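You operate a simulated robot arm through the tools that you are given. There is no shell and no other tool. Be economical: measure what you need, move in short steps, check, and stop when the job is done.

Carry out the task below with a simulated robot arm. There is one attempt and no reset: what you move stays moved.

JOB
Put things in order on the packing table. At the end: the box of peas from the packing table is on the game box (marked "WORDS"); the dust block stands on top of the jar of plum jam; the blue sponge mop head stands on top of the clipped papers marked tax; the white mash tub is on the wooden board (marked "KEEP"); whatever was shut is shut again. Leave all else as you found it, and nothing knocked over.
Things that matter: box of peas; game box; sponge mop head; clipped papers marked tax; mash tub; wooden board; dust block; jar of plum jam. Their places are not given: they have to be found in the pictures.

Only the result counts: the job must be done as asked and must still hold three seconds after the hand-in. Knocking over, shifting, dropping, spilling or breaking anything else fails it.

ROBOT AND FRAMES
A 6-joint arm with a two-finger parallel gripper, fixed in place. Base frame: the origin is at the foot of the arm, x ahead of it, y to its left, z up; the work surface is at about z = 0.74. Readings come in m, degrees, newtons and seconds.
With the tool pointing down near the work surface it reaches from about 0.2 to 0.64 m from the base axis. Its first joint turns from -66.0 to 66.0 degrees. Payload 2.7 kg.
The TCP is the grasp point between the finger pads, 0.023 m short of the fingertips. In the tool frame z runs along the fingers and y along their closing line. Largest opening 0.094 m; finger width 0.038, thickness 0.01; the body of the gripper, 0.054 by 0.096 m, starts 0.039 m behind the TCP.
Orientation is that of the tool frame in the base frame, as a unit quaternion [w, x, y, z]. With the fingers straight down and closing along the base's y, the tool's x points along the base's -x, its y along +y and its z along -z.

CONTROLS
- The arm moves only by the tool step_arm. Its argument "commands" is a list of rows, each a list of 2 entries, a list of its own where there are three numbers: the shift along the base's x, y, z in m, then the turn, a rotation vector about the base's x, y, z in degrees. In form: [[[dx, dy, dz], [rx, ry, rz]], ...]. A call has 1 to 20 rows; each row is the pose to reach, as a shift and turn from the pose commanded when the call began. "claw" is the opening, from 0 (shut) to 1 (fully open), set as the call begins (left out, the last holds). A row lasts 0.2 s, in which the tool goes at most 0.05 m and 8.6 degrees; a call with a longer step from one row to the next is refused whole, and so is a gripper value outside its range. Where a pose cannot be reached the arm comes as near as it can. A force on the tool above 40 N (or 10 N above the force at the start of the call, whichever is more), or a blocked arm, ends the call early, and 0.2 s more pass. The fingers move at their own pace (about 0.045 m/s each) and stop on an object; they squeeze with about 40 N. The grip force told is the motor's: it shows also when the fingers shut on nothing. Time passes only in rows, and 0.2 s behind the last, so rows that repeat a pose let the fingers close. It gives the time, the measured TCP pose, the force on the tool (base axes), the opening and the grip force at its end, in the units of the frame above (readings bear some noise).
- Cameras (640 x 400 px; columns grow to the right, rows downward): "scene" is fixed at [0.0682, -0.4339, 1.384]; the picture's right is [0.81, -0.59, 0.00], its down [-0.43, -0.60, -0.68] and it looks along [0.40, 0.55, -0.74] (base axes); focal length 231 px, centre (320, 200). "wrist" rides on the gripper at [-0.039, 0, -0.044] in the tool frame; the picture's right is [0.00, -1.00, 0.00], its down [0.97, 0.00, -0.24] and it looks along [0.24, 0.00, 0.97] (tool axes); focal length 218 px, centre (320, 200).
- camera(camera): a new picture of that camera. No time passes.
- measure_at(camera, pixels): there is no depth. For up to 12 entries [column, row, z] of the newest picture of that camera ("zoom" is the newest enlarged one), the place [x, y] in the base frame at which the ray of that pixel passes the height z, good to about 0.002 m. No time passes.
- inspect(camera, box): a new picture of the part [left, top, right, bottom] of that camera's present view, enlarged. No time passes.
- sign_off(): hands the job in; it is judged then, once.

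Go step by step. Measure first, check grasps and placings, and put right what went wrong. The budget is 80 turns and 54 pictures, counting those below and the enlarged ones. Unless the task says otherwise, let go and move clear before handing in, and close with one line.

The tools are called as a command line: name --argument value ..., lists and objects as JSON in quotes. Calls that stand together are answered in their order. step_arm: Moves the arm, as the interface text tells. Its arguments: {"type":"object","properties":{"commands":{"type":"array","items":{"type":"array"}},"claw":{"type":"number"}},"required":["commands"]} The other tools are called the same way: camera (camera) takes a picture; measure_at (camera, pixels) gives the place at which the rays of pixels pass given heights; inspect (camera, box) takes an enlarged picture of a part of a camera's view; sign_off () hands the job in.

At the start:

```text
clock: 0.0
tool_pos: [0.4802, -0.0366, 1.1016]
orientation: [0.0, 0.0, 1.0, -0.001]
contact_force: [-0.2, -0.4, 0.2]
gripper_width: 0.0943
grip_force: 0.0
```

scene: 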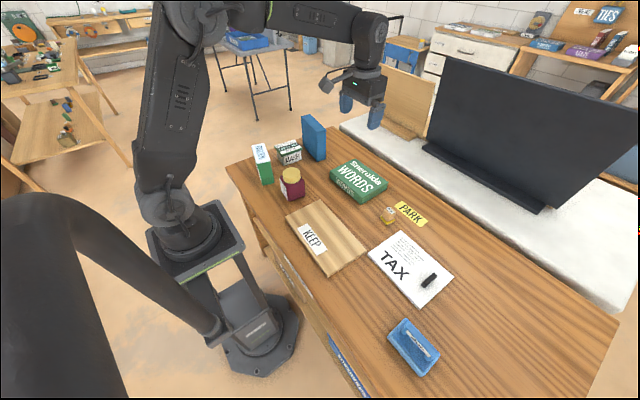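
wrist: 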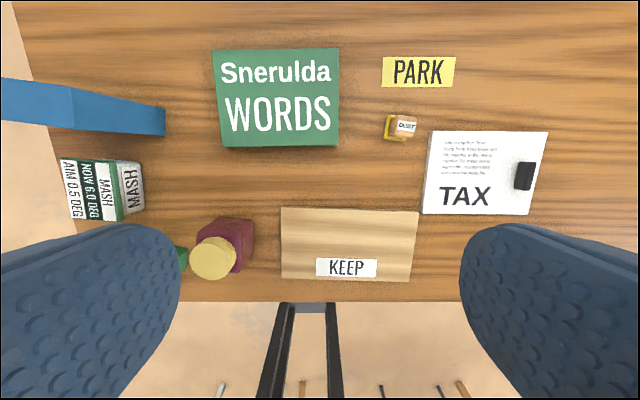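

The scene shows the WORDS box (360,180), KEEP board (325,237), TAX papers (410,268), jam (292,183), MASH tub (288,153), a green-white box (262,163), a small block (389,214) and the sponge (413,347). I'll enlarge these areas before measuring.

inspect --camera "scene" --box '[230, 100, 400, 206]'

inspect --camera "scene" --box '[240, 190, 480, 400]'

inspect --camera "wrist" --box '[0, 60, 320, 300]'

```text
3.76 times, centred on (315, 153) of scene
```

zoom: 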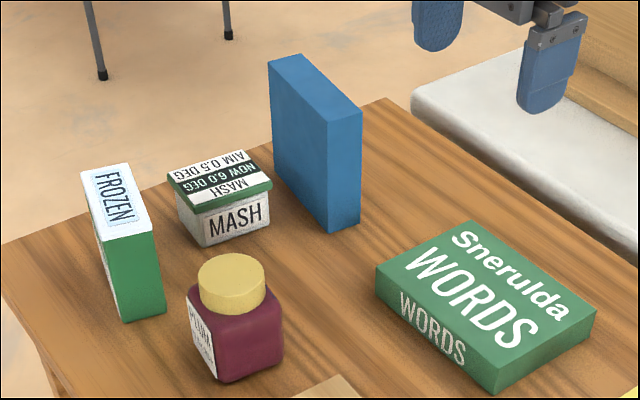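

```text
1.90 times, centred on (360, 295) of scene
```

zoom: 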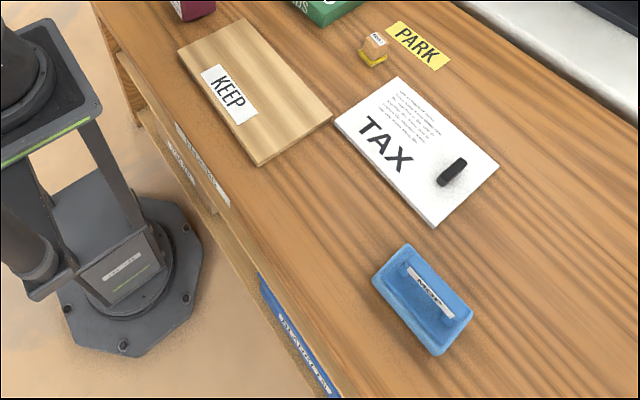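

```text
1.67 times, centred on (160, 180) of wrist
```

zoom: 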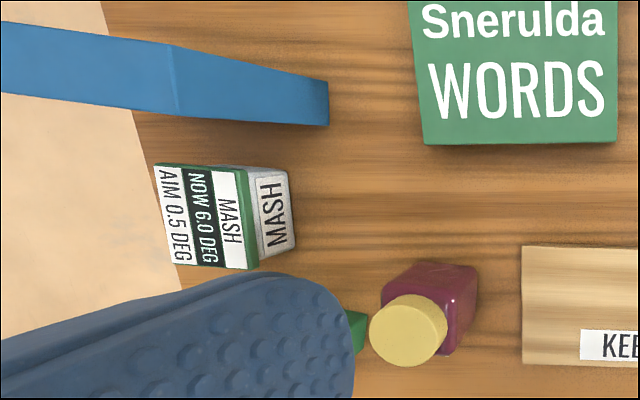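

The pieces are all in view, and the FROZEN box is probably the peas. Next I'll get rough positions and look at the labels on the table front.

measure_at --camera "scene" --pixels '[[263.2, 185.4, 0.74], [273.9, 182.8, 0.74], [284, 164.5, 0.74], [302, 160, 0.74], [288.5, 201, 0.74], [305, 194, 0.74], [318, 161, 0.74], [326, 157, 0.74], [388, 222, 0.74], [413, 378, 0.74], [438, 356, 0.74], [388, 332, 0.74]]'

measure_at --camera "wrist" --pixels '[[212, 50, 0.77], [338, 50, 0.77], [222, 146, 0.77], [338, 146, 0.77], [281, 207, 0.755], [418, 212, 0.755], [281, 278, 0.755], [411, 282, 0.755], [430, 131, 0.745], [548, 132, 0.745], [424, 213, 0.745], [529, 213, 0.745]]'

inspect --camera "scene" --box '[240, 200, 400, 400]'

```text
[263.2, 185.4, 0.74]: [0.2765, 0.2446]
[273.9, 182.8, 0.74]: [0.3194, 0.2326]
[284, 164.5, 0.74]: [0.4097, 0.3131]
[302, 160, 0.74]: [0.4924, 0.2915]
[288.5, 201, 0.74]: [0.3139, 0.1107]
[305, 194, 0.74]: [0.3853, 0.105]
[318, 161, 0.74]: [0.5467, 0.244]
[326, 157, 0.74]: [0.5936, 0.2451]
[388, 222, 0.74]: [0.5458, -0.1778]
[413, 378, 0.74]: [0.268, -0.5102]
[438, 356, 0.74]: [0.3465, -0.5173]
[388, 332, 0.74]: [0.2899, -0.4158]
```

```text
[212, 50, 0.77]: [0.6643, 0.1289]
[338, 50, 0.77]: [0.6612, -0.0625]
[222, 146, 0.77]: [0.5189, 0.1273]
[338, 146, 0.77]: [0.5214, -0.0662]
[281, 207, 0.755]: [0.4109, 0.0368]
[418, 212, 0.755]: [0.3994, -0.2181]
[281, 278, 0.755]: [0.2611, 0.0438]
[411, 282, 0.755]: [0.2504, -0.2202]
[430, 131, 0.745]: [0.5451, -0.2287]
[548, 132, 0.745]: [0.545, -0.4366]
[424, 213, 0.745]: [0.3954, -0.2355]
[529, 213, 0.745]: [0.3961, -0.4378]
```

```text
2.00 times, centred on (320, 300) of scene
```

zoom: 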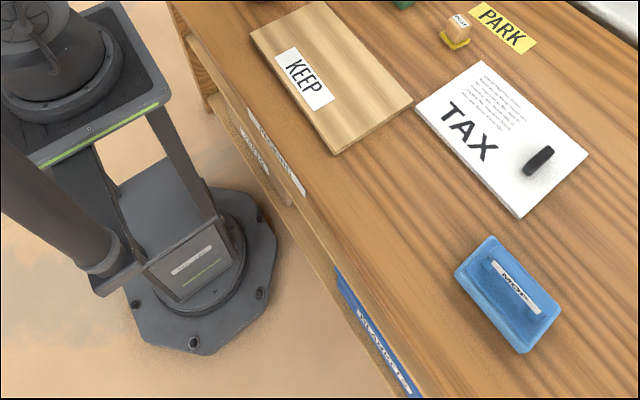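

No drawers stand open, so the only shut thing seems to be the lidded tub. I'll move above the sponge at about (0.31,-0.46) for a closer view.

step_arm --commands '[[[-0.015, -0.04, -0.012], [0, 0, 0]], [[-0.03, -0.08, -0.024], [0, 0, 0]], [[-0.045, -0.12, -0.036], [0, 0, 0]], [[-0.06, -0.16, -0.048], [0, 0, 0]], [[-0.075, -0.2, -0.06], [0, 0, 0]], [[-0.09, -0.24, -0.072], [0, 0, 0]], [[-0.105, -0.28, -0.084], [0, 0, 0]], [[-0.12, -0.32, -0.096], [0, 0, 0]], [[-0.135, -0.36, -0.108], [0, 0, 0]], [[-0.15, -0.4, -0.12], [0, 0, 0]], [[-0.15, -0.41, -0.12], [0, 0, 0]]]' --claw 1

camera --camera "wrist"

```text
clock: 2.4
tool_pos: [0.3326, -0.4468, 0.9819]
orientation: [0.0, -0.001, 1.0, 0.0]
contact_force: [-0.6, 1.3, 0.1]
gripper_width: 0.094
grip_force: 0.0
```

```text
47 pictures are left
```

wrist: 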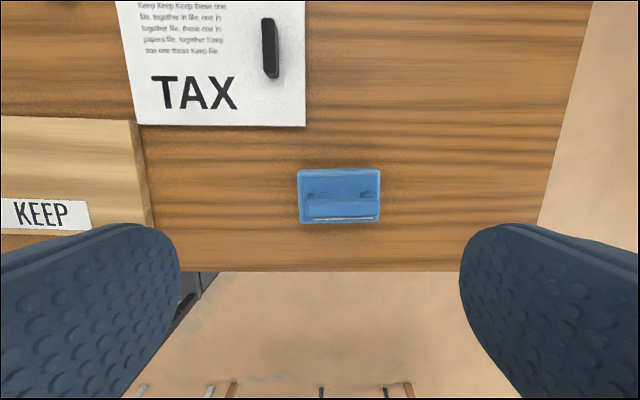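

The sponge is axis-aligned here at (339,196), with its handle along y. I'll enlarge it and measure.

inspect --camera "wrist" --box '[280, 150, 400, 240]'

inspect --camera "scene" --box '[360, 240, 480, 390]'

measure_at --camera "wrist" --pixels '[[297, 171, 0.77], [378, 169, 0.77], [301, 222, 0.77], [378, 222, 0.77], [305, 200, 0.8], [379, 217, 0.8], [127, 0, 0.745], [137, 125, 0.745], [305, 125, 0.745], [262, 18, 0.75], [279, 78, 0.75]]'

```text
4.44 times, centred on (340, 195) of wrist
```

zoom: 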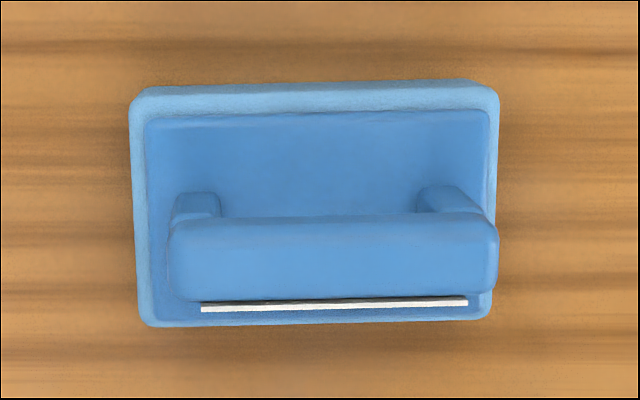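

```text
2.67 times, centred on (420, 315) of scene
```

zoom: 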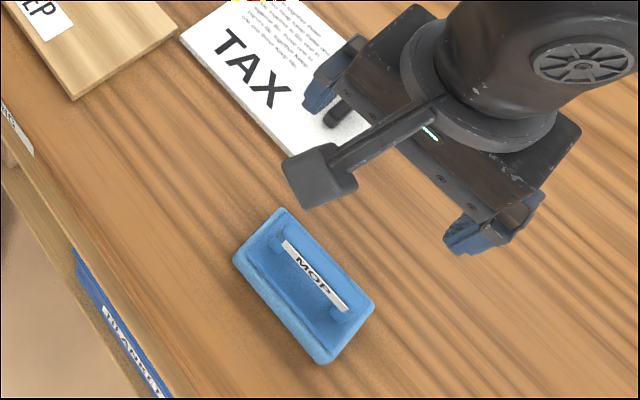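

```text
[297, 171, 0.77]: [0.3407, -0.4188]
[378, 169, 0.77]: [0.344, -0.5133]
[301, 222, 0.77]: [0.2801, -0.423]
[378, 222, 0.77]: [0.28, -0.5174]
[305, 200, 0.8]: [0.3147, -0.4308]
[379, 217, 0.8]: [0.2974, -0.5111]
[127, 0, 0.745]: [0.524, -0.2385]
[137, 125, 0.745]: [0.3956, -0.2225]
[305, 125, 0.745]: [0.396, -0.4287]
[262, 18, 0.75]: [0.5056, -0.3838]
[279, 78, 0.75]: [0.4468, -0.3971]
```

The handle's label edge appears in both views, so I'll triangulate its height, and the pad top's too.

measure_at --camera "wrist" --pixels '[[313, 219.4, 0.77], [313, 219.4, 0.8], [373.4, 217.6, 0.77], [373.4, 217.6, 0.8], [297.5, 172, 0.75], [297.5, 172, 0.77], [378.5, 221, 0.75], [378.5, 221, 0.77]]'

measure_at --camera "scene" --pixels '[[406.7, 329.9, 0.77], [406.7, 329.9, 0.8], [431, 354.2, 0.77], [431, 354.2, 0.8], [405.5, 318.5, 0.75], [405.5, 318.5, 0.77], [420.5, 374, 0.75], [420.5, 374, 0.77]]'

```text
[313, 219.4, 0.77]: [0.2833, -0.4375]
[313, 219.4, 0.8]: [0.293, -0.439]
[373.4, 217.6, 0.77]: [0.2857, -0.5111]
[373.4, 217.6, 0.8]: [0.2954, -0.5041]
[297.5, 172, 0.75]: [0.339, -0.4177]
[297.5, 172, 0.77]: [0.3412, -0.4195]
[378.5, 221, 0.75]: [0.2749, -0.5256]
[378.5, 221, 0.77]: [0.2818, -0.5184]
```

```text
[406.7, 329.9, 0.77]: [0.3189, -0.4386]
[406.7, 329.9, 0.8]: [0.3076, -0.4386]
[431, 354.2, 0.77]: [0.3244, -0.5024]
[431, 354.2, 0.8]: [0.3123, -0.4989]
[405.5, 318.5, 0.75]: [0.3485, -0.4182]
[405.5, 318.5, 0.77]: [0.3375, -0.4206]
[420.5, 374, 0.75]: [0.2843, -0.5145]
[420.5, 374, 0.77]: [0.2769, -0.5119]
```

The label edge triangulates to z≈0.821 and x≈0.30, so the handle centre is about (0.31,-0.469). I'll turn the tool -90° about z, move over it, and check.

step_arm --commands '[[[-0.002, -0.002, -0.005], [0, 0, -8]], [[-0.004, -0.004, -0.01], [0, 0, -16]], [[-0.006, -0.006, -0.015], [0, 0, -24]], [[-0.008, -0.008, -0.02], [0, 0, -32]], [[-0.01, -0.01, -0.025], [0, 0, -40]], [[-0.012, -0.012, -0.03], [0, 0, -48]], [[-0.014, -0.014, -0.035], [0, 0, -56]], [[-0.016, -0.016, -0.04], [0, 0, -64]], [[-0.018, -0.018, -0.05], [0, 0, -72]], [[-0.02, -0.02, -0.06], [0, 0, -80]], [[-0.0226, -0.022, -0.08], [0, 0, -88]], [[-0.0226, -0.022, -0.09], [0, 0, -90]], [[-0.0226, -0.022, -0.09], [0, 0, -90]]]'

camera --camera "wrist"

inspect --camera "scene" --box '[340, 240, 500, 390]'

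```text
clock: 5.2
tool_pos: [0.31, -0.4685, 0.8917]
orientation: [0.001, 0.708, 0.706, 0.001]
contact_force: [-0.4, -0.6, -0.5]
gripper_width: 0.0939
grip_force: 0.0
```

```text
44 pictures are left
```

wrist: 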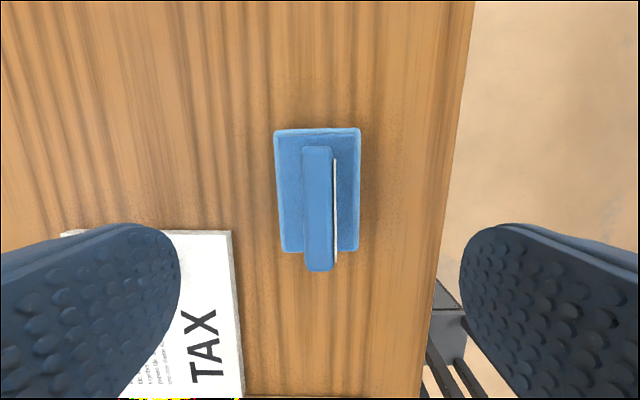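

```text
2.67 times, centred on (420, 315) of scene
```

zoom: 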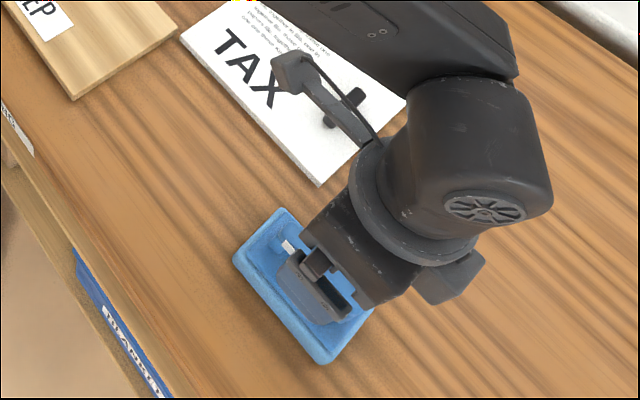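

The handle centres on column 319, so x is right. I'll check its y extent at z=0.822.

measure_at --camera "wrist" --pixels '[[317, 147, 0.822], [319, 270, 0.822], [275, 130, 0.765], [360, 130, 0.765], [283, 250, 0.765], [358, 250, 0.765], [234, 231, 0.745]]'

```text
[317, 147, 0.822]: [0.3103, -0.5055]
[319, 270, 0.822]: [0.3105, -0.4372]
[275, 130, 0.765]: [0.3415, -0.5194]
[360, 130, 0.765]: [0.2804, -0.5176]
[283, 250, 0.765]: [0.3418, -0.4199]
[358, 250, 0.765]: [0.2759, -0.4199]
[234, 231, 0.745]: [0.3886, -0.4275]
```

The handle is centred at (0.310,-0.471) with the tool over it. I'll descend to z≈0.812 and then close.

step_arm --commands '[[[0, -0.002, -0.03], [0, 0, 0]], [[0, -0.002, -0.055], [0, 0, 0]], [[0, -0.002, -0.07], [0, 0, 0]], [[0, -0.002, -0.08], [0, 0, 0]]]'

step_arm --commands '[[[0, 0, 0], [0, 0, 0]], [[0, 0, 0], [0, 0, 0]], [[0, 0, 0], [0, 0, 0]], [[0, 0, 0], [0, 0, 0]], [[0, 0, 0], [0, 0, 0]], [[0, 0, 0.02], [0, 0, 0]], [[0, 0, 0.05], [0, 0, 0]]]' --claw 0

inspect --camera "scene" --box '[340, 240, 500, 390]'

```text
clock: 6.2
tool_pos: [0.3079, -0.4701, 0.8102]
orientation: [-0.001, 0.707, 0.707, 0.0]
contact_force: [0.6, 0.7, 0.7]
gripper_width: 0.094
grip_force: 0.0
```

```text
clock: 7.8
tool_pos: [0.3071, -0.4687, 0.8624]
orientation: [0.0, 0.707, 0.707, 0.0]
contact_force: [0.4, -0.3, -1.4]
gripper_width: 0.0176
grip_force: 39.8
```

```text
2.67 times, centred on (420, 315) of scene
```

zoom: 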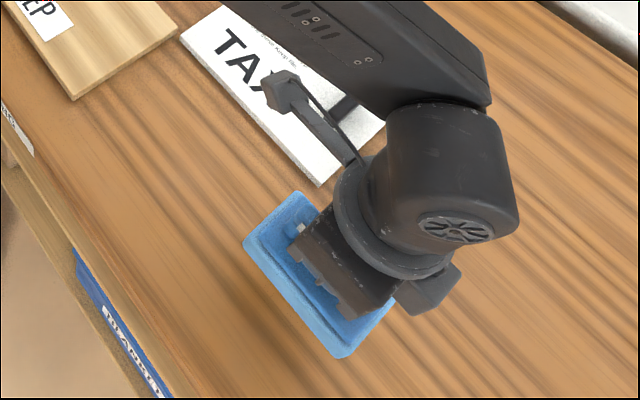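

The mop is held at width 0.0176. I'll lift it and carry it over the clear part of the TAX papers at about (0.47,-0.297).

step_arm --commands '[[[0, 0, 0.03], [0, 0, 0]], [[0.02, 0.022, 0.04], [0, 0, 0]], [[0.05, 0.052, 0.04], [0, 0, 0]], [[0.08, 0.082, 0.04], [0, 0, 0]], [[0.11, 0.115, 0.04], [0, 0, 0]], [[0.14, 0.148, 0.04], [0, 0, 0]], [[0.163, 0.172, 0.04], [0, 0, 0]], [[0.163, 0.172, 0.02], [0, 0, 0]], [[0.163, 0.172, 0.02], [0, 0, 0]]]'

camera --camera "wrist"

inspect --camera "scene" --box '[340, 180, 500, 330]'

```text
clock: 9.8
tool_pos: [0.4713, -0.2987, 0.8824]
orientation: [0.0, 0.707, 0.708, -0.001]
contact_force: [0.9, 0.3, -1.6]
gripper_width: 0.0173
grip_force: 40.4
```

```text
41 pictures are left
```

wrist: 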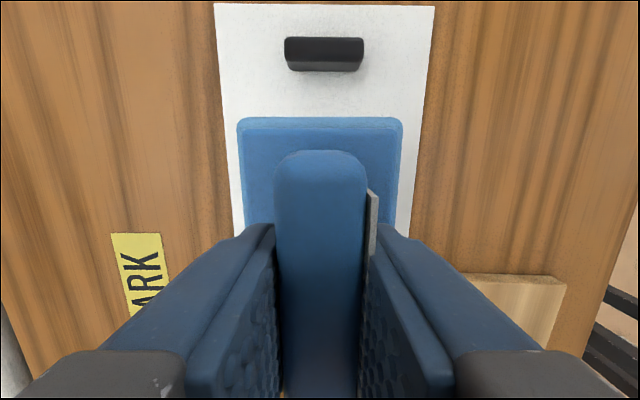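

```text
2.67 times, centred on (420, 255) of scene
```

zoom: 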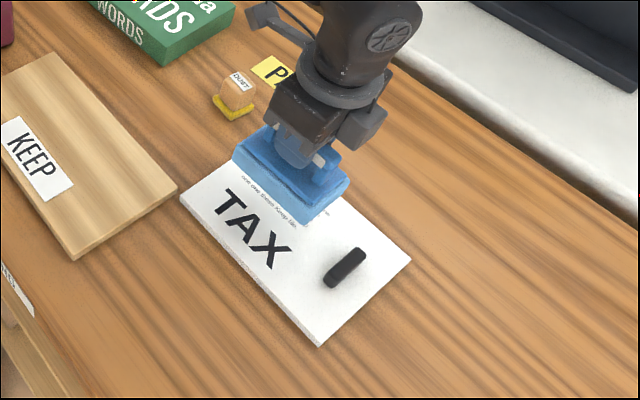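

measure_at --camera "wrist" --pixels '[[214, 3, 0.75], [434, 6, 0.75], [233, 220, 0.75], [413, 220, 0.75], [284, 38, 0.765], [363, 70, 0.755], [238, 120, 0.835], [403, 120, 0.835]]'

measure_at --camera "scene" --pixels '[[367.5, 255, 0.75], [420, 309.5, 0.75], [453.5, 277, 0.75]]'

```text
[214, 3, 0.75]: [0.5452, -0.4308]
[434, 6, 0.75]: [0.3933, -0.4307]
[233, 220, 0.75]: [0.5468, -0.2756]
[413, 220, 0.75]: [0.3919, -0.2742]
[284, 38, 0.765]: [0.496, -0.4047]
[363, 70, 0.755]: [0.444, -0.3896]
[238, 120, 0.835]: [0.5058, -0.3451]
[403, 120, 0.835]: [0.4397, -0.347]
```

```text
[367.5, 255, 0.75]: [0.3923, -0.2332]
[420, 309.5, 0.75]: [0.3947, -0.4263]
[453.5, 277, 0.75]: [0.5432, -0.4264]
```

The papers run x 0.393–0.545 and y -0.235 to -0.43, with the clip's near edge at y≈-0.39. The mop's edge is at -0.347, so it is clear, and I'll lower it in small steps.

step_arm --commands '[[[-0.001, 0, -0.02], [0, 0, 0]], [[-0.001, 0, -0.04], [0, 0, 0]], [[-0.001, 0, -0.052], [0, 0, 0]], [[-0.001, 0, -0.056], [0, 0, 0]], [[-0.001, 0, -0.058], [0, 0, 0]], [[-0.001, 0, -0.058], [0, 0, 0]]]'

inspect --camera "scene" --box '[380, 190, 460, 270]'

```text
clock: 11.2
tool_pos: [0.4708, -0.2985, 0.8239]
orientation: [0.001, 0.707, 0.707, 0.0]
contact_force: [-0.3, -0.1, -0.4]
gripper_width: 0.0176
grip_force: 40.1
```

```text
5.00 times, centred on (420, 230) of scene
```

zoom: 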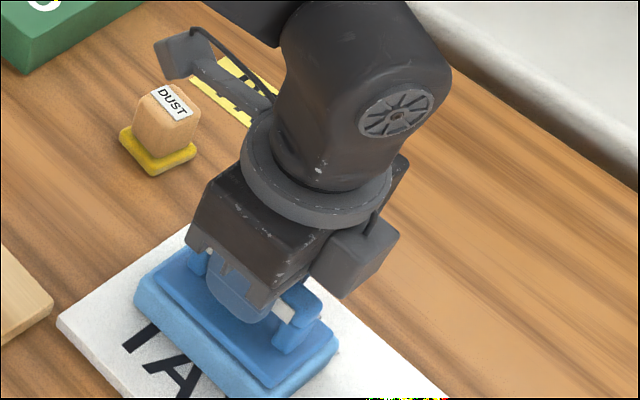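

The force went from -1.6 to about -0.4 N, so contact is just starting. I'll go 1–3 mm lower and watch the force.

step_arm --commands '[[[0, 0, -0.001], [0, 0, 0]], [[0, 0, -0.002], [0, 0, 0]], [[0, 0, -0.002], [0, 0, 0]]]'

```text
clock: 12.0
tool_pos: [0.469, -0.2986, 0.8239]
orientation: [0.002, 0.707, 0.707, 0.002]
contact_force: [-6.8, 4.7, 20.1]
gripper_width: 0.0173
grip_force: 40.3
```

Contact is firm at 20 N with z=0.824. I'll back off 1.5 mm, release, and rise.

step_arm --commands '[[[0, 0, 0.0015], [0, 0, 0]], [[0, 0, 0.0015], [0, 0, 0]]]'

step_arm --commands '[[[0, 0, 0], [0, 0, 0]], [[0, 0, 0], [0, 0, 0]], [[0, 0, 0], [0, 0, 0]], [[0, 0, 0], [0, 0, 0]], [[0, 0, 0.02], [0, 0, 0]], [[0, 0, 0.06], [0, 0, 0]], [[0, 0, 0.11], [0, 0, 0]], [[0, 0, 0.14], [0, 0, 0]]]' --claw 1

camera --camera "wrist"

```text
clock: 12.6
tool_pos: [0.4708, -0.2989, 0.8238]
orientation: [0.002, 0.707, 0.707, 0.0]
contact_force: [1.1, 0.5, 12.2]
gripper_width: 0.0174
grip_force: 40.0
```

```text
clock: 14.4
tool_pos: [0.4708, -0.2987, 0.9641]
orientation: [-0.001, 0.707, 0.707, 0.0]
contact_force: [0.0, 0.4, 0.3]
gripper_width: 0.0939
grip_force: 0.0
```

```text
38 pictures are left
```

wrist: 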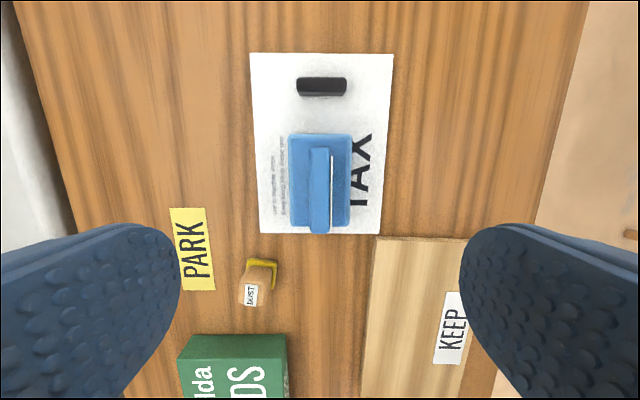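

The mop stands well on the papers. Next is the dust block at (262,280), so I'll move above it, at about (0.545,-0.17), for a look.

step_arm --commands '[[[0.02, 0.035, 0], [0, 0, 0]], [[0.04, 0.07, 0], [0, 0, 0]], [[0.06, 0.105, 0], [0, 0, 0]], [[0.075, 0.13, -0.02], [0, 0, 0]], [[0.075, 0.13, -0.03], [0, 0, 0]]]'

camera --camera "wrist"

inspect --camera "wrist" --box '[260, 140, 380, 260]'

```text
clock: 15.6
tool_pos: [0.5456, -0.1664, 0.9338]
orientation: [0.001, 0.707, 0.707, 0.0]
contact_force: [-1.1, -0.6, -0.8]
gripper_width: 0.094
grip_force: 0.0
```

```text
37 pictures are left
```

wrist: 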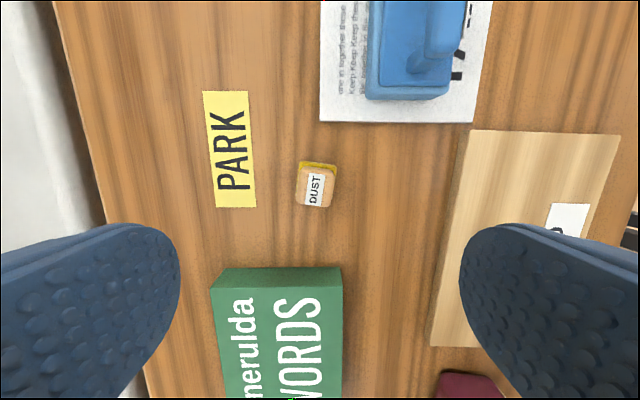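

```text
3.33 times, centred on (320, 200) of wrist
```

zoom: 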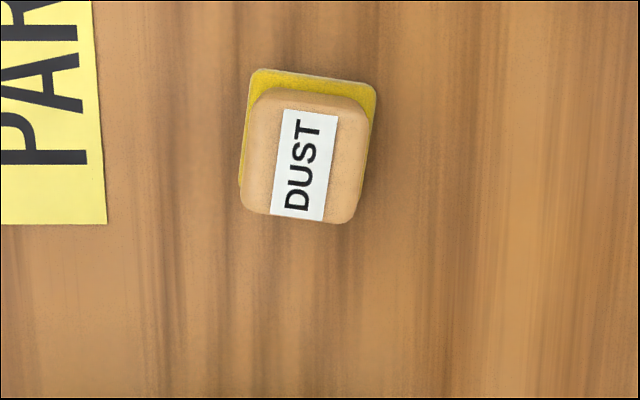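

The block is turned about -5.5° at zoom (305,150). I'll triangulate its height using the DUST label in both views, and measure the jar.

measure_at --camera "wrist" --pixels '[[315.3, 189.5, 0.77], [315.3, 189.5, 0.8], [299, 161, 0.745], [337.2, 165.5, 0.745], [296, 197, 0.745], [331, 206, 0.78], [297, 202, 0.78], [301, 166, 0.78], [335, 172, 0.78]]'

measure_at --camera "scene" --pixels '[[390.4, 210.4, 0.77], [390.4, 210.4, 0.8], [386.4, 225, 0.74], [395, 221, 0.74], [380, 216, 0.745]]'

inspect --camera "scene" --box '[240, 130, 330, 210]'

```text
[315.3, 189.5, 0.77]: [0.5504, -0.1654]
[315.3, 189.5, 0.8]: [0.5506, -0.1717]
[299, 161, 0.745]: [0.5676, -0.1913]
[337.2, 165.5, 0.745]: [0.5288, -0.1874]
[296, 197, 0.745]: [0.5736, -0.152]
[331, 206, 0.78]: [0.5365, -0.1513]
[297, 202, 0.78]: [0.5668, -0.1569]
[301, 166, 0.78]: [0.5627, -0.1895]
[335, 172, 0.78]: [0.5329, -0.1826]
```

```text
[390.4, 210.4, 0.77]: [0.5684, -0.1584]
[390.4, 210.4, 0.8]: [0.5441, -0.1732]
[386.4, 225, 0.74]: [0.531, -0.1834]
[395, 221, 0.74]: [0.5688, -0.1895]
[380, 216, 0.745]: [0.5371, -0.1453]
```

```text
5.00 times, centred on (285, 170) of scene
```

zoom: 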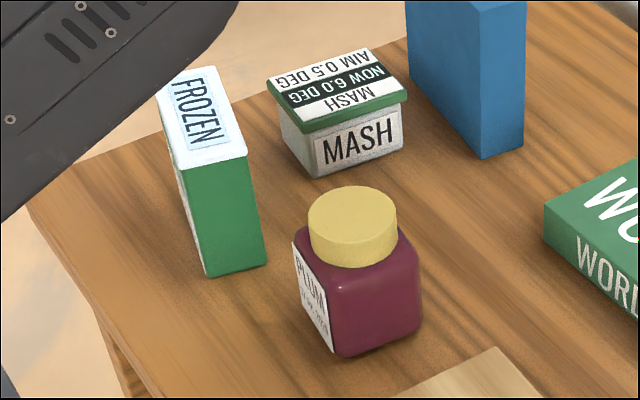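

The block's top is at z≈0.793, centred on (0.5505,-0.170) and about 33 mm wide. I'll turn -5.5°, descend to z≈0.778, then close and lift.

step_arm --commands '[[[0.005, -0.0035, -0.02], [0, 0, -5.5]], [[0.005, -0.0035, -0.06], [0, 0, -5.5]], [[0.005, -0.0035, -0.1], [0, 0, -5.5]], [[0.005, -0.0035, -0.13], [0, 0, -5.5]], [[0.005, -0.0035, -0.15], [0, 0, -5.5]], [[0.005, -0.0035, -0.156], [0, 0, -5.5]], [[0.005, -0.0035, -0.156], [0, 0, -5.5]]]'

step_arm --commands '[[[0, 0, 0], [0, 0, 0]], [[0, 0, 0], [0, 0, 0]], [[0, 0, 0], [0, 0, 0]], [[0, 0, 0], [0, 0, 0]], [[0, 0, 0], [0, 0, 0]], [[0, 0, 0.02], [0, 0, 0]], [[0, 0, 0.06], [0, 0, 0]], [[0, 0, 0.11], [0, 0, 0]], [[0, 0, 0.15], [0, 0, 0]]]' --claw 0

camera --camera "wrist"

```text
clock: 17.2
tool_pos: [0.5501, -0.1719, 0.7776]
orientation: [0.001, 0.74, 0.672, 0.0]
contact_force: [0.0, 0.4, -0.8]
gripper_width: 0.094
grip_force: 0.0
```

```text
clock: 19.2
tool_pos: [0.5505, -0.1723, 0.9288]
orientation: [0.0, 0.74, 0.673, -0.001]
contact_force: [0.7, 0.4, -0.1]
gripper_width: 0.031
grip_force: 40.1
```

```text
34 pictures are left
```

wrist: 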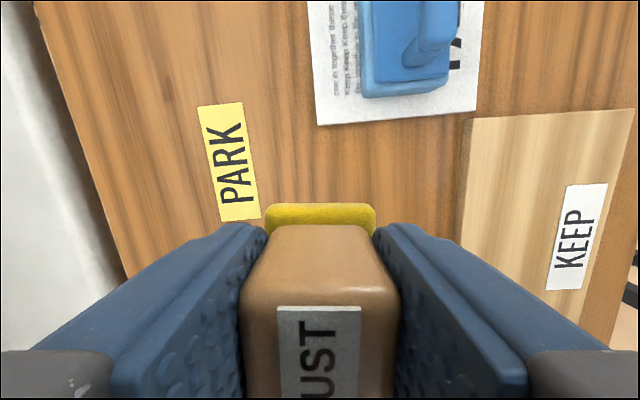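

The block is held at 31 mm. I put the jar lid at about (0.354,0.128) with its top near 0.847, so I'll carry the block there high and turn the tool back to nominal on the way.

step_arm --commands '[[[-0.01, 0.01, 0.03], [0, 0, 8]], [[-0.02, 0.02, 0.07], [0, 0, 16]], [[-0.04, 0.05, 0.08], [0, 0, 24]], [[-0.06, 0.08, 0.08], [0, 0, 32]], [[-0.08, 0.11, 0.08], [0, 0, 40]], [[-0.1, 0.14, 0.08], [0, 0, 48]], [[-0.12, 0.17, 0.08], [0, 0, 56]], [[-0.14, 0.2, 0.08], [0, 0, 64]], [[-0.16, 0.23, 0.08], [0, 0, 72]], [[-0.175, 0.26, 0.08], [0, 0, 80]], [[-0.19, 0.285, 0.08], [0, 0, 88]], [[-0.197, 0.3, 0.08], [0, 0, 95.5]], [[-0.197, 0.3, 0.08], [0, 0, 95.5]]]'

camera --camera "wrist"

inspect --camera "scene" --box '[220, 90, 350, 220]'

```text
clock: 22.0
tool_pos: [0.3528, 0.1282, 1.0071]
orientation: [0.0, 0.0, 1.0, 0.001]
contact_force: [0.0, -0.6, -0.2]
gripper_width: 0.0312
grip_force: 40.2
```

```text
33 pictures are left
```

wrist: 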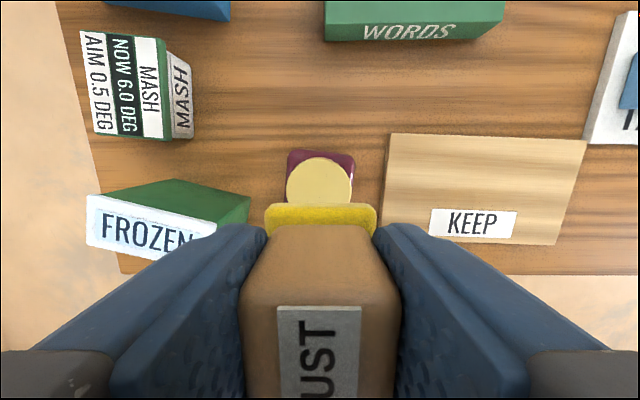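

```text
3.08 times, centred on (285, 155) of scene
```

zoom: 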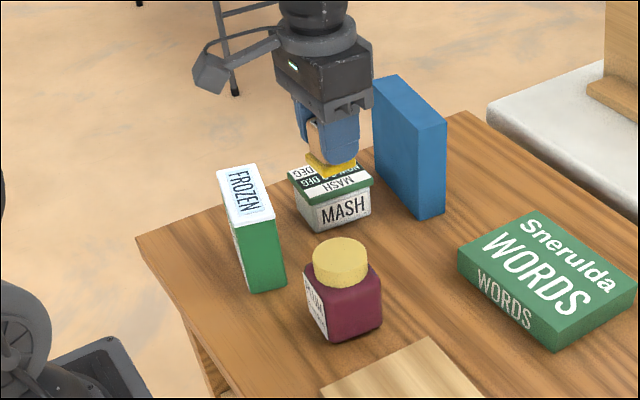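

Here the lid's circle is centred near (319,190) in the wrist view and (291.5,173) in the scene. I'll intersect the two rays, and gather the neighbours' positions too.

measure_at --camera "wrist" --pixels '[[319, 189, 0.82], [319, 189, 0.84], [286, 189, 0.83], [352, 189, 0.83], [87, 195, 0.85], [89, 248, 0.85], [80, 31, 0.81], [93, 134, 0.81], [157, 38, 0.81], [163, 138, 0.81], [176, 180, 0.85], [216, 232, 0.85]]'

measure_at --camera "scene" --pixels '[[291.5, 173, 0.82], [291.5, 173, 0.84], [254, 162.8, 0.85], [251.5, 146, 0.85], [264, 143.5, 0.85], [269.6, 158, 0.85], [280.8, 155.8, 0.81], [302, 149.5, 0.81]]'

```text
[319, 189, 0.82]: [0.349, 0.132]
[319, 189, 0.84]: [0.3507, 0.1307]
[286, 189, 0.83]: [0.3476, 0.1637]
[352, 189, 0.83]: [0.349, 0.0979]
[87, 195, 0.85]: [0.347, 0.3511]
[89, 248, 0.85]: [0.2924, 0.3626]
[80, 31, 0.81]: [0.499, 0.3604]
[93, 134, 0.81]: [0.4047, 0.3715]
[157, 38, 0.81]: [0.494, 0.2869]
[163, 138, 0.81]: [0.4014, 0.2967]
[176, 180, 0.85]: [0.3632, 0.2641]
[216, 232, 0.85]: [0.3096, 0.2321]
```

```text
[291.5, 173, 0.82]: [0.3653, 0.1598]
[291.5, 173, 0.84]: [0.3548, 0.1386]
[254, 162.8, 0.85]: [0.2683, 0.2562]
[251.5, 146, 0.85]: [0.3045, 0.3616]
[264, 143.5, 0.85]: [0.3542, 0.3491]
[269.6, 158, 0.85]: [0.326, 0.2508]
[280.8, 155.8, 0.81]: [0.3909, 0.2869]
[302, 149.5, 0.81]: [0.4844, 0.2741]
```

The lid centre comes out at (0.351,0.130) with its top at z≈0.847, so I need the TCP at about 0.885. I'll descend to 0.889 and check.

step_arm --commands '[[[-0.0015, 0.002, -0.04], [0, 0, 0]], [[-0.0015, 0.002, -0.08], [0, 0, 0]], [[-0.0015, 0.002, -0.105], [0, 0, 0]], [[-0.0015, 0.002, -0.115], [0, 0, 0]], [[-0.0015, 0.002, -0.118], [0, 0, 0]], [[-0.0015, 0.002, -0.118], [0, 0, 0]]]'

inspect --camera "scene" --box '[255, 120, 335, 210]'

```text
clock: 23.4
tool_pos: [0.3521, 0.1305, 0.8884]
orientation: [0.001, 0.001, 1.0, 0.0]
contact_force: [0.4, -0.8, 0.6]
gripper_width: 0.0311
grip_force: 39.6
```

```text
4.44 times, centred on (295, 165) of scene
```

zoom: 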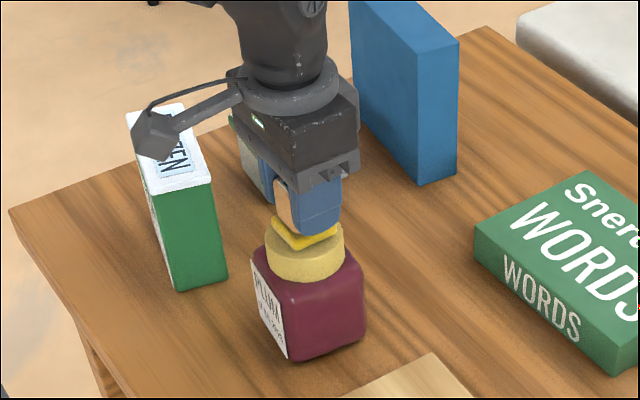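

The block hangs just above the lid at zoom (305,240), well centred. I'll lower it 1 mm at a time to contact.

step_arm --commands '[[[0, 0, -0.001], [0, 0, 0]], [[0, 0, -0.002], [0, 0, 0]], [[0, 0, -0.003], [0, 0, 0]], [[0, 0, -0.003], [0, 0, 0]]]'

```text
clock: 24.4
tool_pos: [0.3538, 0.1305, 0.8881]
orientation: [0.002, 0.0, 1.0, 0.001]
contact_force: [-4.7, -1.7, 25.6]
gripper_width: 0.031
grip_force: 39.9
```

Contact is at z=0.888 with 26 N. I'll ease off 2.5 mm and then release.

step_arm --commands '[[[0, 0, 0.0025], [0, 0, 0]], [[0, 0, 0.0025], [0, 0, 0]]]'

step_arm --commands '[[[0, 0, 0], [0, 0, 0]], [[0, 0, 0], [0, 0, 0]], [[0, 0, 0], [0, 0, 0]], [[0, 0, 0], [0, 0, 0]], [[0, 0, 0.01], [0, 0, 0]], [[0, 0, 0.04], [0, 0, 0]], [[0, 0, 0.08], [0, 0, 0]], [[0, 0, 0.12], [0, 0, 0]], [[0, 0, 0.15], [0, 0, 0]]]' --claw 1

camera --camera "wrist"

inspect --camera "scene" --box '[235, 120, 335, 210]'

```text
clock: 25.0
tool_pos: [0.3521, 0.1295, 0.8879]
orientation: [-0.001, 0.001, 1.0, 0.0]
contact_force: [-0.4, -1.1, -0.4]
gripper_width: 0.0311
grip_force: 40.1
```

```text
clock: 27.0
tool_pos: [0.3509, 0.1297, 1.0396]
orientation: [0.001, 0.0, 1.0, 0.0]
contact_force: [0.5, 0.7, -0.1]
gripper_width: 0.0939
grip_force: 0.1
```

```text
30 pictures are left
```

wrist: 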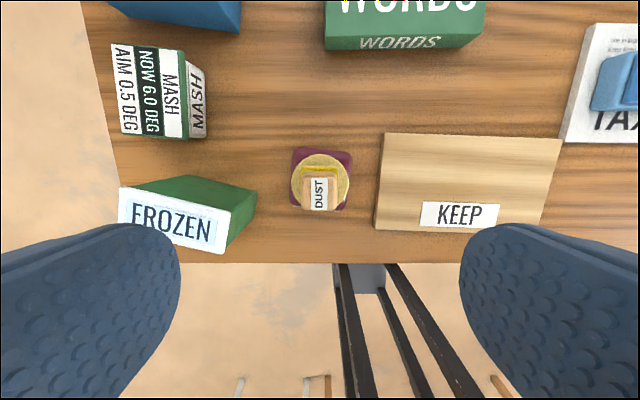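

```text
4.44 times, centred on (285, 165) of scene
```

zoom: 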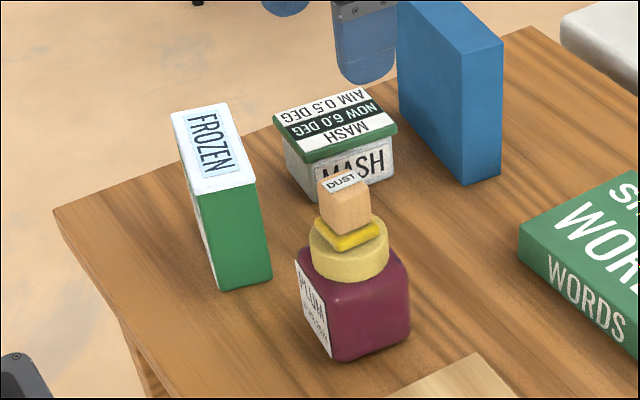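

The dust block stands on the jar, upright. Next is the mash tub, so I'll move above it at about (0.44,0.31).

step_arm --commands '[[[0.02, 0.04, 0], [0, 0, 0]], [[0.04, 0.08, 0], [0, 0, 0]], [[0.06, 0.12, 0], [0, 0, 0]], [[0.075, 0.16, 0], [0, 0, 0]], [[0.085, 0.185, 0], [0, 0, 0]], [[0.085, 0.185, 0], [0, 0, 0]]]'

camera --camera "wrist"

inspect --camera "wrist" --box '[200, 120, 440, 270]'

```text
clock: 28.4
tool_pos: [0.4376, 0.3154, 1.039]
orientation: [0.0, 0.0, 1.0, 0.0]
contact_force: [0.5, 1.0, -0.2]
gripper_width: 0.094
grip_force: 0.0
```

```text
28 pictures are left
```

wrist: 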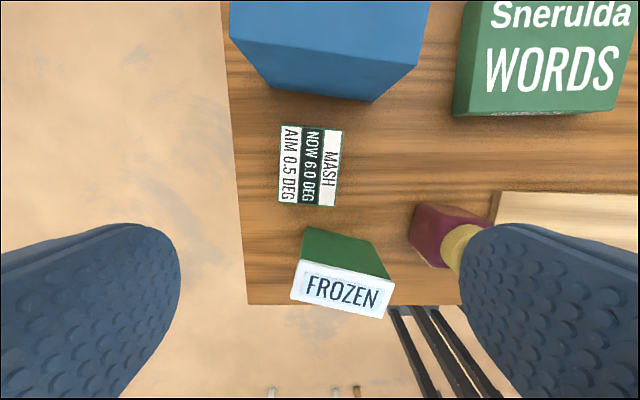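

```text
2.67 times, centred on (320, 195) of wrist
```

zoom: 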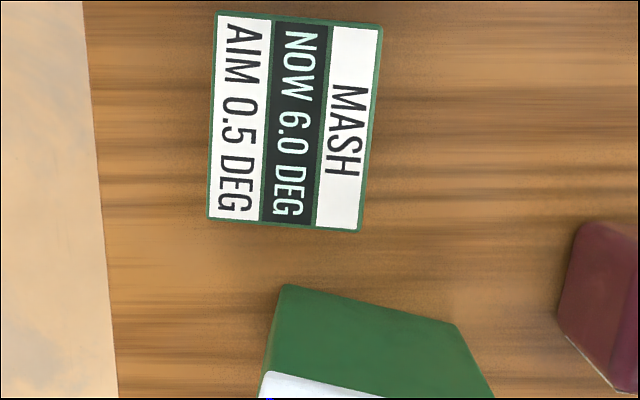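

The tub's lid spans wrist pixels (281,124) to (336,207). I'll triangulate its height using the two front corners.

measure_at --camera "wrist" --pixels '[[281.3, 124.5, 0.8], [343.4, 129.7, 0.8], [335.6, 206.9, 0.8], [277.5, 202.4, 0.8], [281.3, 124.5, 0.82], [343.4, 129.7, 0.82], [335.6, 206.9, 0.82], [277.5, 202.4, 0.82], [300, 65, 0.85], [373, 101, 0.74], [271, 88, 0.74]]'

measure_at --camera "scene" --pixels '[[281.7, 155.6, 0.8], [302.4, 148.2, 0.8], [281.7, 155.6, 0.82], [302.4, 148.2, 0.82], [274.9, 145.5, 0.8], [274.9, 145.5, 0.82], [281, 164.5, 0.74], [302, 159, 0.74], [317, 161.5, 0.74]]'

```text
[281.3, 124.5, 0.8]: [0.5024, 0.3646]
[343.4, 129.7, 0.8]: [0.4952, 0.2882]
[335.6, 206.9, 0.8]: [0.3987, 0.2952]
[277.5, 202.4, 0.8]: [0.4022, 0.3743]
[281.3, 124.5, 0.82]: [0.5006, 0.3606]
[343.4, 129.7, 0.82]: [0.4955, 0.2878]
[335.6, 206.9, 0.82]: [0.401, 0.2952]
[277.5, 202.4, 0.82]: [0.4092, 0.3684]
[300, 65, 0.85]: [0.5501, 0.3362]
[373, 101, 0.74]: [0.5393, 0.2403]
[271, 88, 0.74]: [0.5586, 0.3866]
```

```text
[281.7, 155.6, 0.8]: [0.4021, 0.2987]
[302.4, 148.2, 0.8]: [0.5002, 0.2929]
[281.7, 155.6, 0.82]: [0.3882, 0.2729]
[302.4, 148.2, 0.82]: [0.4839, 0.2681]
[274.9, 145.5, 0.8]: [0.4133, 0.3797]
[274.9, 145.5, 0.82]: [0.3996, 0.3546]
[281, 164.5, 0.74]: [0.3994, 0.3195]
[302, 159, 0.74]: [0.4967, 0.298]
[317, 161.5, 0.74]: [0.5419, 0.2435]
```

The tub's lid is centred at (0.450,0.330) with its top at z≈0.803. The bracket on the gripper would hang over the FROZEN box, so I'll move that box first and check its label before I do.

inspect --camera "scene" --box '[240, 135, 290, 195]'

inspect --camera "wrist" --box '[270, 210, 420, 330]'

```text
6.67 times, centred on (265, 165) of scene
```

zoom: 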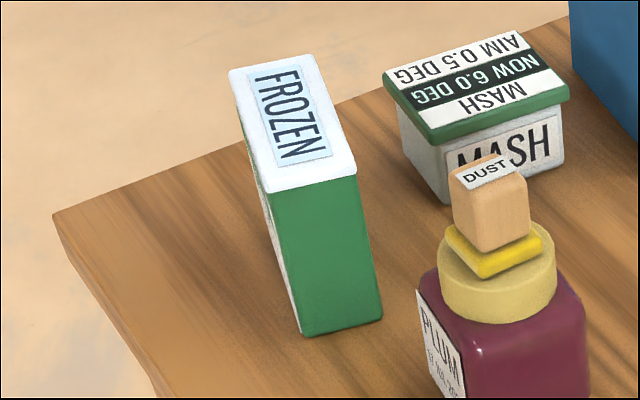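

```text
3.33 times, centred on (345, 270) of wrist
```

zoom: 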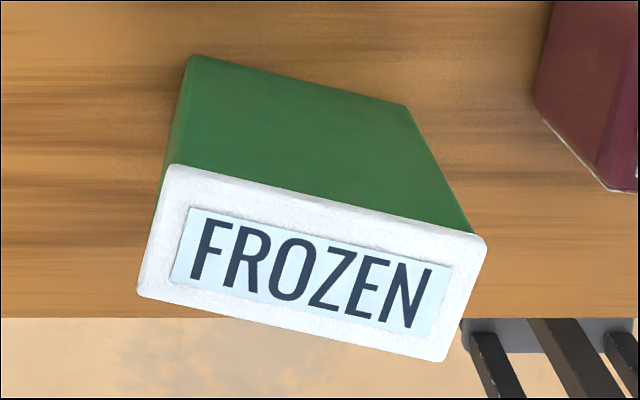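

The FROZEN box's corners are clear in both views. I'll triangulate its top.

measure_at --camera "wrist" --pixels '[[299.5, 260.2, 0.85], [395.2, 281.5, 0.85], [381.1, 318.7, 0.85], [290.1, 298.6, 0.85], [299.5, 260.2, 0.87], [395.2, 281.5, 0.87], [381.1, 318.7, 0.87], [290.1, 298.6, 0.87], [306, 226.5, 0.74], [370.6, 241.5, 0.74]]'

measure_at --camera "scene" --pixels '[[264.2, 143.2, 0.85], [270.4, 159.7, 0.85], [257.2, 163.8, 0.85], [251.5, 145.5, 0.85], [264.2, 143.2, 0.87], [270.4, 159.7, 0.87], [257.2, 163.8, 0.87], [251.5, 145.5, 0.87], [262, 185.2, 0.74], [274.4, 183, 0.74]]'

```text
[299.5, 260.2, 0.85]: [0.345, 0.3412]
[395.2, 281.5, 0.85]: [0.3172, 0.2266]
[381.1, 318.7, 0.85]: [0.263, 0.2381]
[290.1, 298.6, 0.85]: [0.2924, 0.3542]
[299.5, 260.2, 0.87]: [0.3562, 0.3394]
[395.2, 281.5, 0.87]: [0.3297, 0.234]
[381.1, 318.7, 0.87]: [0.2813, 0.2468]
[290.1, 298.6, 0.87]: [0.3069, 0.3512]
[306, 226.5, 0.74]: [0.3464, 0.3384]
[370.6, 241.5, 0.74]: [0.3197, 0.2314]
```

```text
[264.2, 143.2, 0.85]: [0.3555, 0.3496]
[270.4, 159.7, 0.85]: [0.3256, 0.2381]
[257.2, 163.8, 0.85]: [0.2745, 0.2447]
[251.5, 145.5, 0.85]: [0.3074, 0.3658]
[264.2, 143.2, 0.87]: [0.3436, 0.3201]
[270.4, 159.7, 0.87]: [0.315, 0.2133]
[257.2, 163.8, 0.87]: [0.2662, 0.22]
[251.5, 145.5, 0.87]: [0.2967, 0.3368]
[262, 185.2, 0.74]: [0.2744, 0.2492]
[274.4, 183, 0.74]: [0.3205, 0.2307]
```

The box top is at z≈0.858, centred at (0.311,0.291), 52×115 mm and turned -14.3°. I'll move above it with a yaw of +75.7° so the fingers close across the thin side.

step_arm --commands '[[[-0.01, -0.002, 0], [0, 0, 8.4]], [[-0.025, -0.005, 0], [0, 0, 16.8]], [[-0.04, -0.008, 0], [0, 0, 25.2]], [[-0.055, -0.011, 0], [0, 0, 33.6]], [[-0.07, -0.014, 0], [0, 0, 42]], [[-0.085, -0.017, 0], [0, 0, 50.4]], [[-0.1, -0.02, 0], [0, 0, 58.8]], [[-0.115, -0.022, 0], [0, 0, 67.2]], [[-0.1265, -0.0245, -0.01], [0, 0, 75.6]], [[-0.1265, -0.0245, -0.02], [0, 0, 75.7]], [[-0.1265, -0.0245, -0.02], [0, 0, 75.7]]]'

camera --camera "wrist"

```text
clock: 30.8
tool_pos: [0.3098, 0.2912, 1.0191]
orientation: [0.0, -0.614, 0.789, 0.0]
contact_force: [-0.7, -0.1, 0.2]
gripper_width: 0.0939
grip_force: 0.1
```

```text
24 pictures are left
```

wrist: 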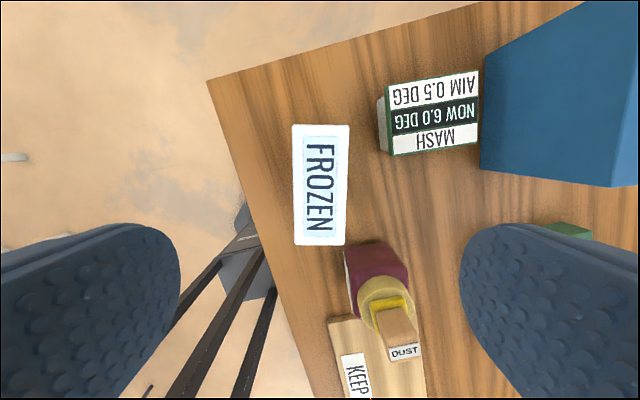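

The box is centred at column 320 and aligned with the tool. I'll check its centre at z=0.858.

measure_at --camera "wrist" --pixels '[[292, 125, 0.858], [350, 125, 0.858], [345, 246, 0.858], [294, 244, 0.858]]'

```text
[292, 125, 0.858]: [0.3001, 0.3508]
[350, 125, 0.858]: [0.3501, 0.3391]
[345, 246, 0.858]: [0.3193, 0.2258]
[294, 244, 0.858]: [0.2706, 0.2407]
```

The centre is (0.310,0.289), which matches. I'll descend to z≈0.832, then close and lift.

step_arm --commands '[[[0, -0.002, -0.045], [0, 0, 0]], [[0, -0.002, -0.09], [0, 0, 0]], [[0, -0.002, -0.13], [0, 0, 0]], [[0, -0.002, -0.16], [0, 0, 0]], [[0, -0.002, -0.18], [0, 0, 0]], [[0, -0.002, -0.187], [0, 0, 0]], [[0, -0.002, -0.187], [0, 0, 0]]]'

step_arm --commands '[[[0, 0, 0], [0, 0, 0]], [[0, 0, 0], [0, 0, 0]], [[0, 0, 0], [0, 0, 0]], [[0, 0, 0], [0, 0, 0]], [[0, 0, 0.02], [0, 0, 0]], [[0, 0, 0.06], [0, 0, 0]], [[0, 0, 0.11], [0, 0, 0]], [[0, 0, 0.16], [0, 0, 0]], [[0, 0, 0.21], [0, 0, 0]], [[0, 0, 0.21], [0, 0, 0]]]' --claw 0

inspect --camera "scene" --box '[210, 80, 340, 210]'

```text
clock: 32.4
tool_pos: [0.3119, 0.2898, 0.8316]
orientation: [0.0, -0.614, 0.789, 0.002]
contact_force: [-0.4, -0.4, 0.1]
gripper_width: 0.094
grip_force: 0.1
```

```text
clock: 34.6
tool_pos: [0.3122, 0.2906, 1.0432]
orientation: [0.0, -0.613, 0.79, 0.0]
contact_force: [-0.6, 0.4, -3.9]
gripper_width: 0.0497
grip_force: 40.5
```

```text
3.08 times, centred on (275, 145) of scene
```

zoom: 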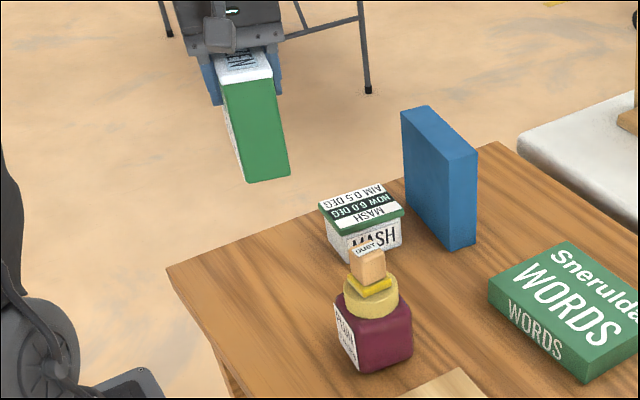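

The box is held at 49.7 mm and is clear of everything. I'll carry it over the WORDS box to about (0.58,0.03) and straighten the yaw to 90°.

step_arm --commands '[[[0.03, -0.03, 0], [0, 0, 2]], [[0.06, -0.06, 0], [0, 0, 4]], [[0.09, -0.09, 0], [0, 0, 6]], [[0.12, -0.12, 0], [0, 0, 8]], [[0.15, -0.15, 0], [0, 0, 10]], [[0.18, -0.18, 0], [0, 0, 12]], [[0.21, -0.21, 0], [0, 0, 14.3]], [[0.24, -0.235, 0], [0, 0, 14.3]], [[0.268, -0.26, 0], [0, 0, 14.3]], [[0.268, -0.26, -0.03], [0, 0, 14.3]], [[0.268, -0.26, -0.06], [0, 0, 14.3]], [[0.268, -0.26, -0.06], [0, 0, 14.3]]]'

inspect --camera "scene" --box '[290, 80, 430, 220]'

camera --camera "wrist"

```text
clock: 37.2
tool_pos: [0.5792, 0.0293, 0.9808]
orientation: [0.0, -0.707, 0.707, 0.0]
contact_force: [0.6, 0.5, -4.3]
gripper_width: 0.0499
grip_force: 39.6
```

```text
2.86 times, centred on (360, 150) of scene
```

zoom: 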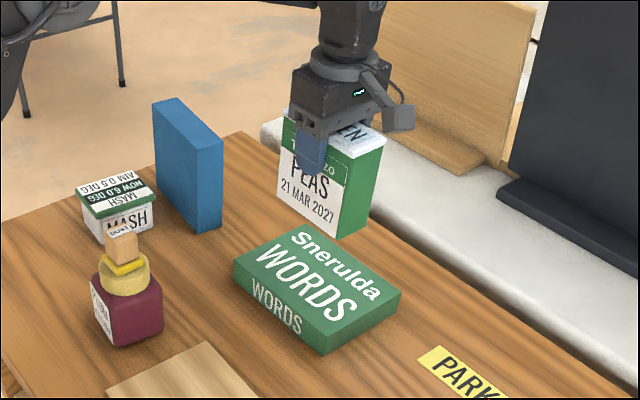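

```text
21 pictures are left
```

wrist: 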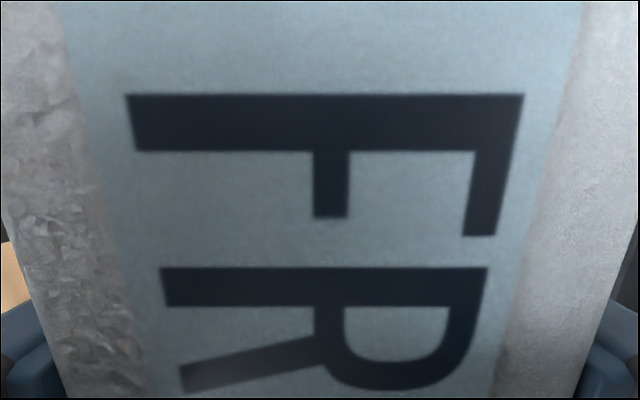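

The label reads PEAS, so it's the right box. I'll now check the WORDS box's top height from scene corners before lowering.

measure_at --camera "scene" --pixels '[[330.3, 171.6, 0.78], [361, 195, 0.78], [388, 181.4, 0.78], [360, 204, 0.74], [331, 180, 0.74], [361, 195, 0.79]]'

inspect --camera "scene" --box '[320, 130, 400, 210]'

```text
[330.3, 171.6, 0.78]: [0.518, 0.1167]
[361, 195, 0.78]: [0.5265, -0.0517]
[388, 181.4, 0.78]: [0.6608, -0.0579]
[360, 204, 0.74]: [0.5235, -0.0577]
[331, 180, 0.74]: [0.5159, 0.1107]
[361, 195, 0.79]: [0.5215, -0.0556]
```

```text
5.00 times, centred on (360, 170) of scene
```

zoom: 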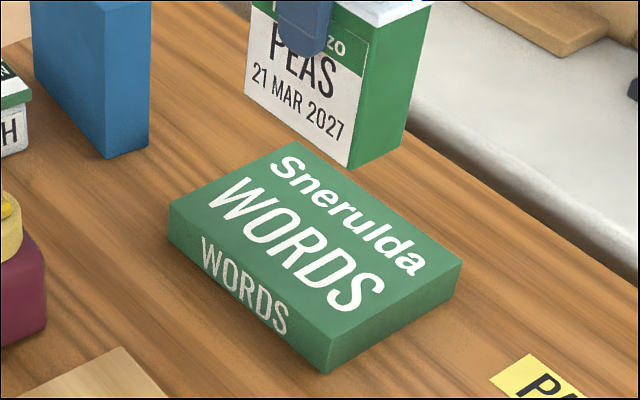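

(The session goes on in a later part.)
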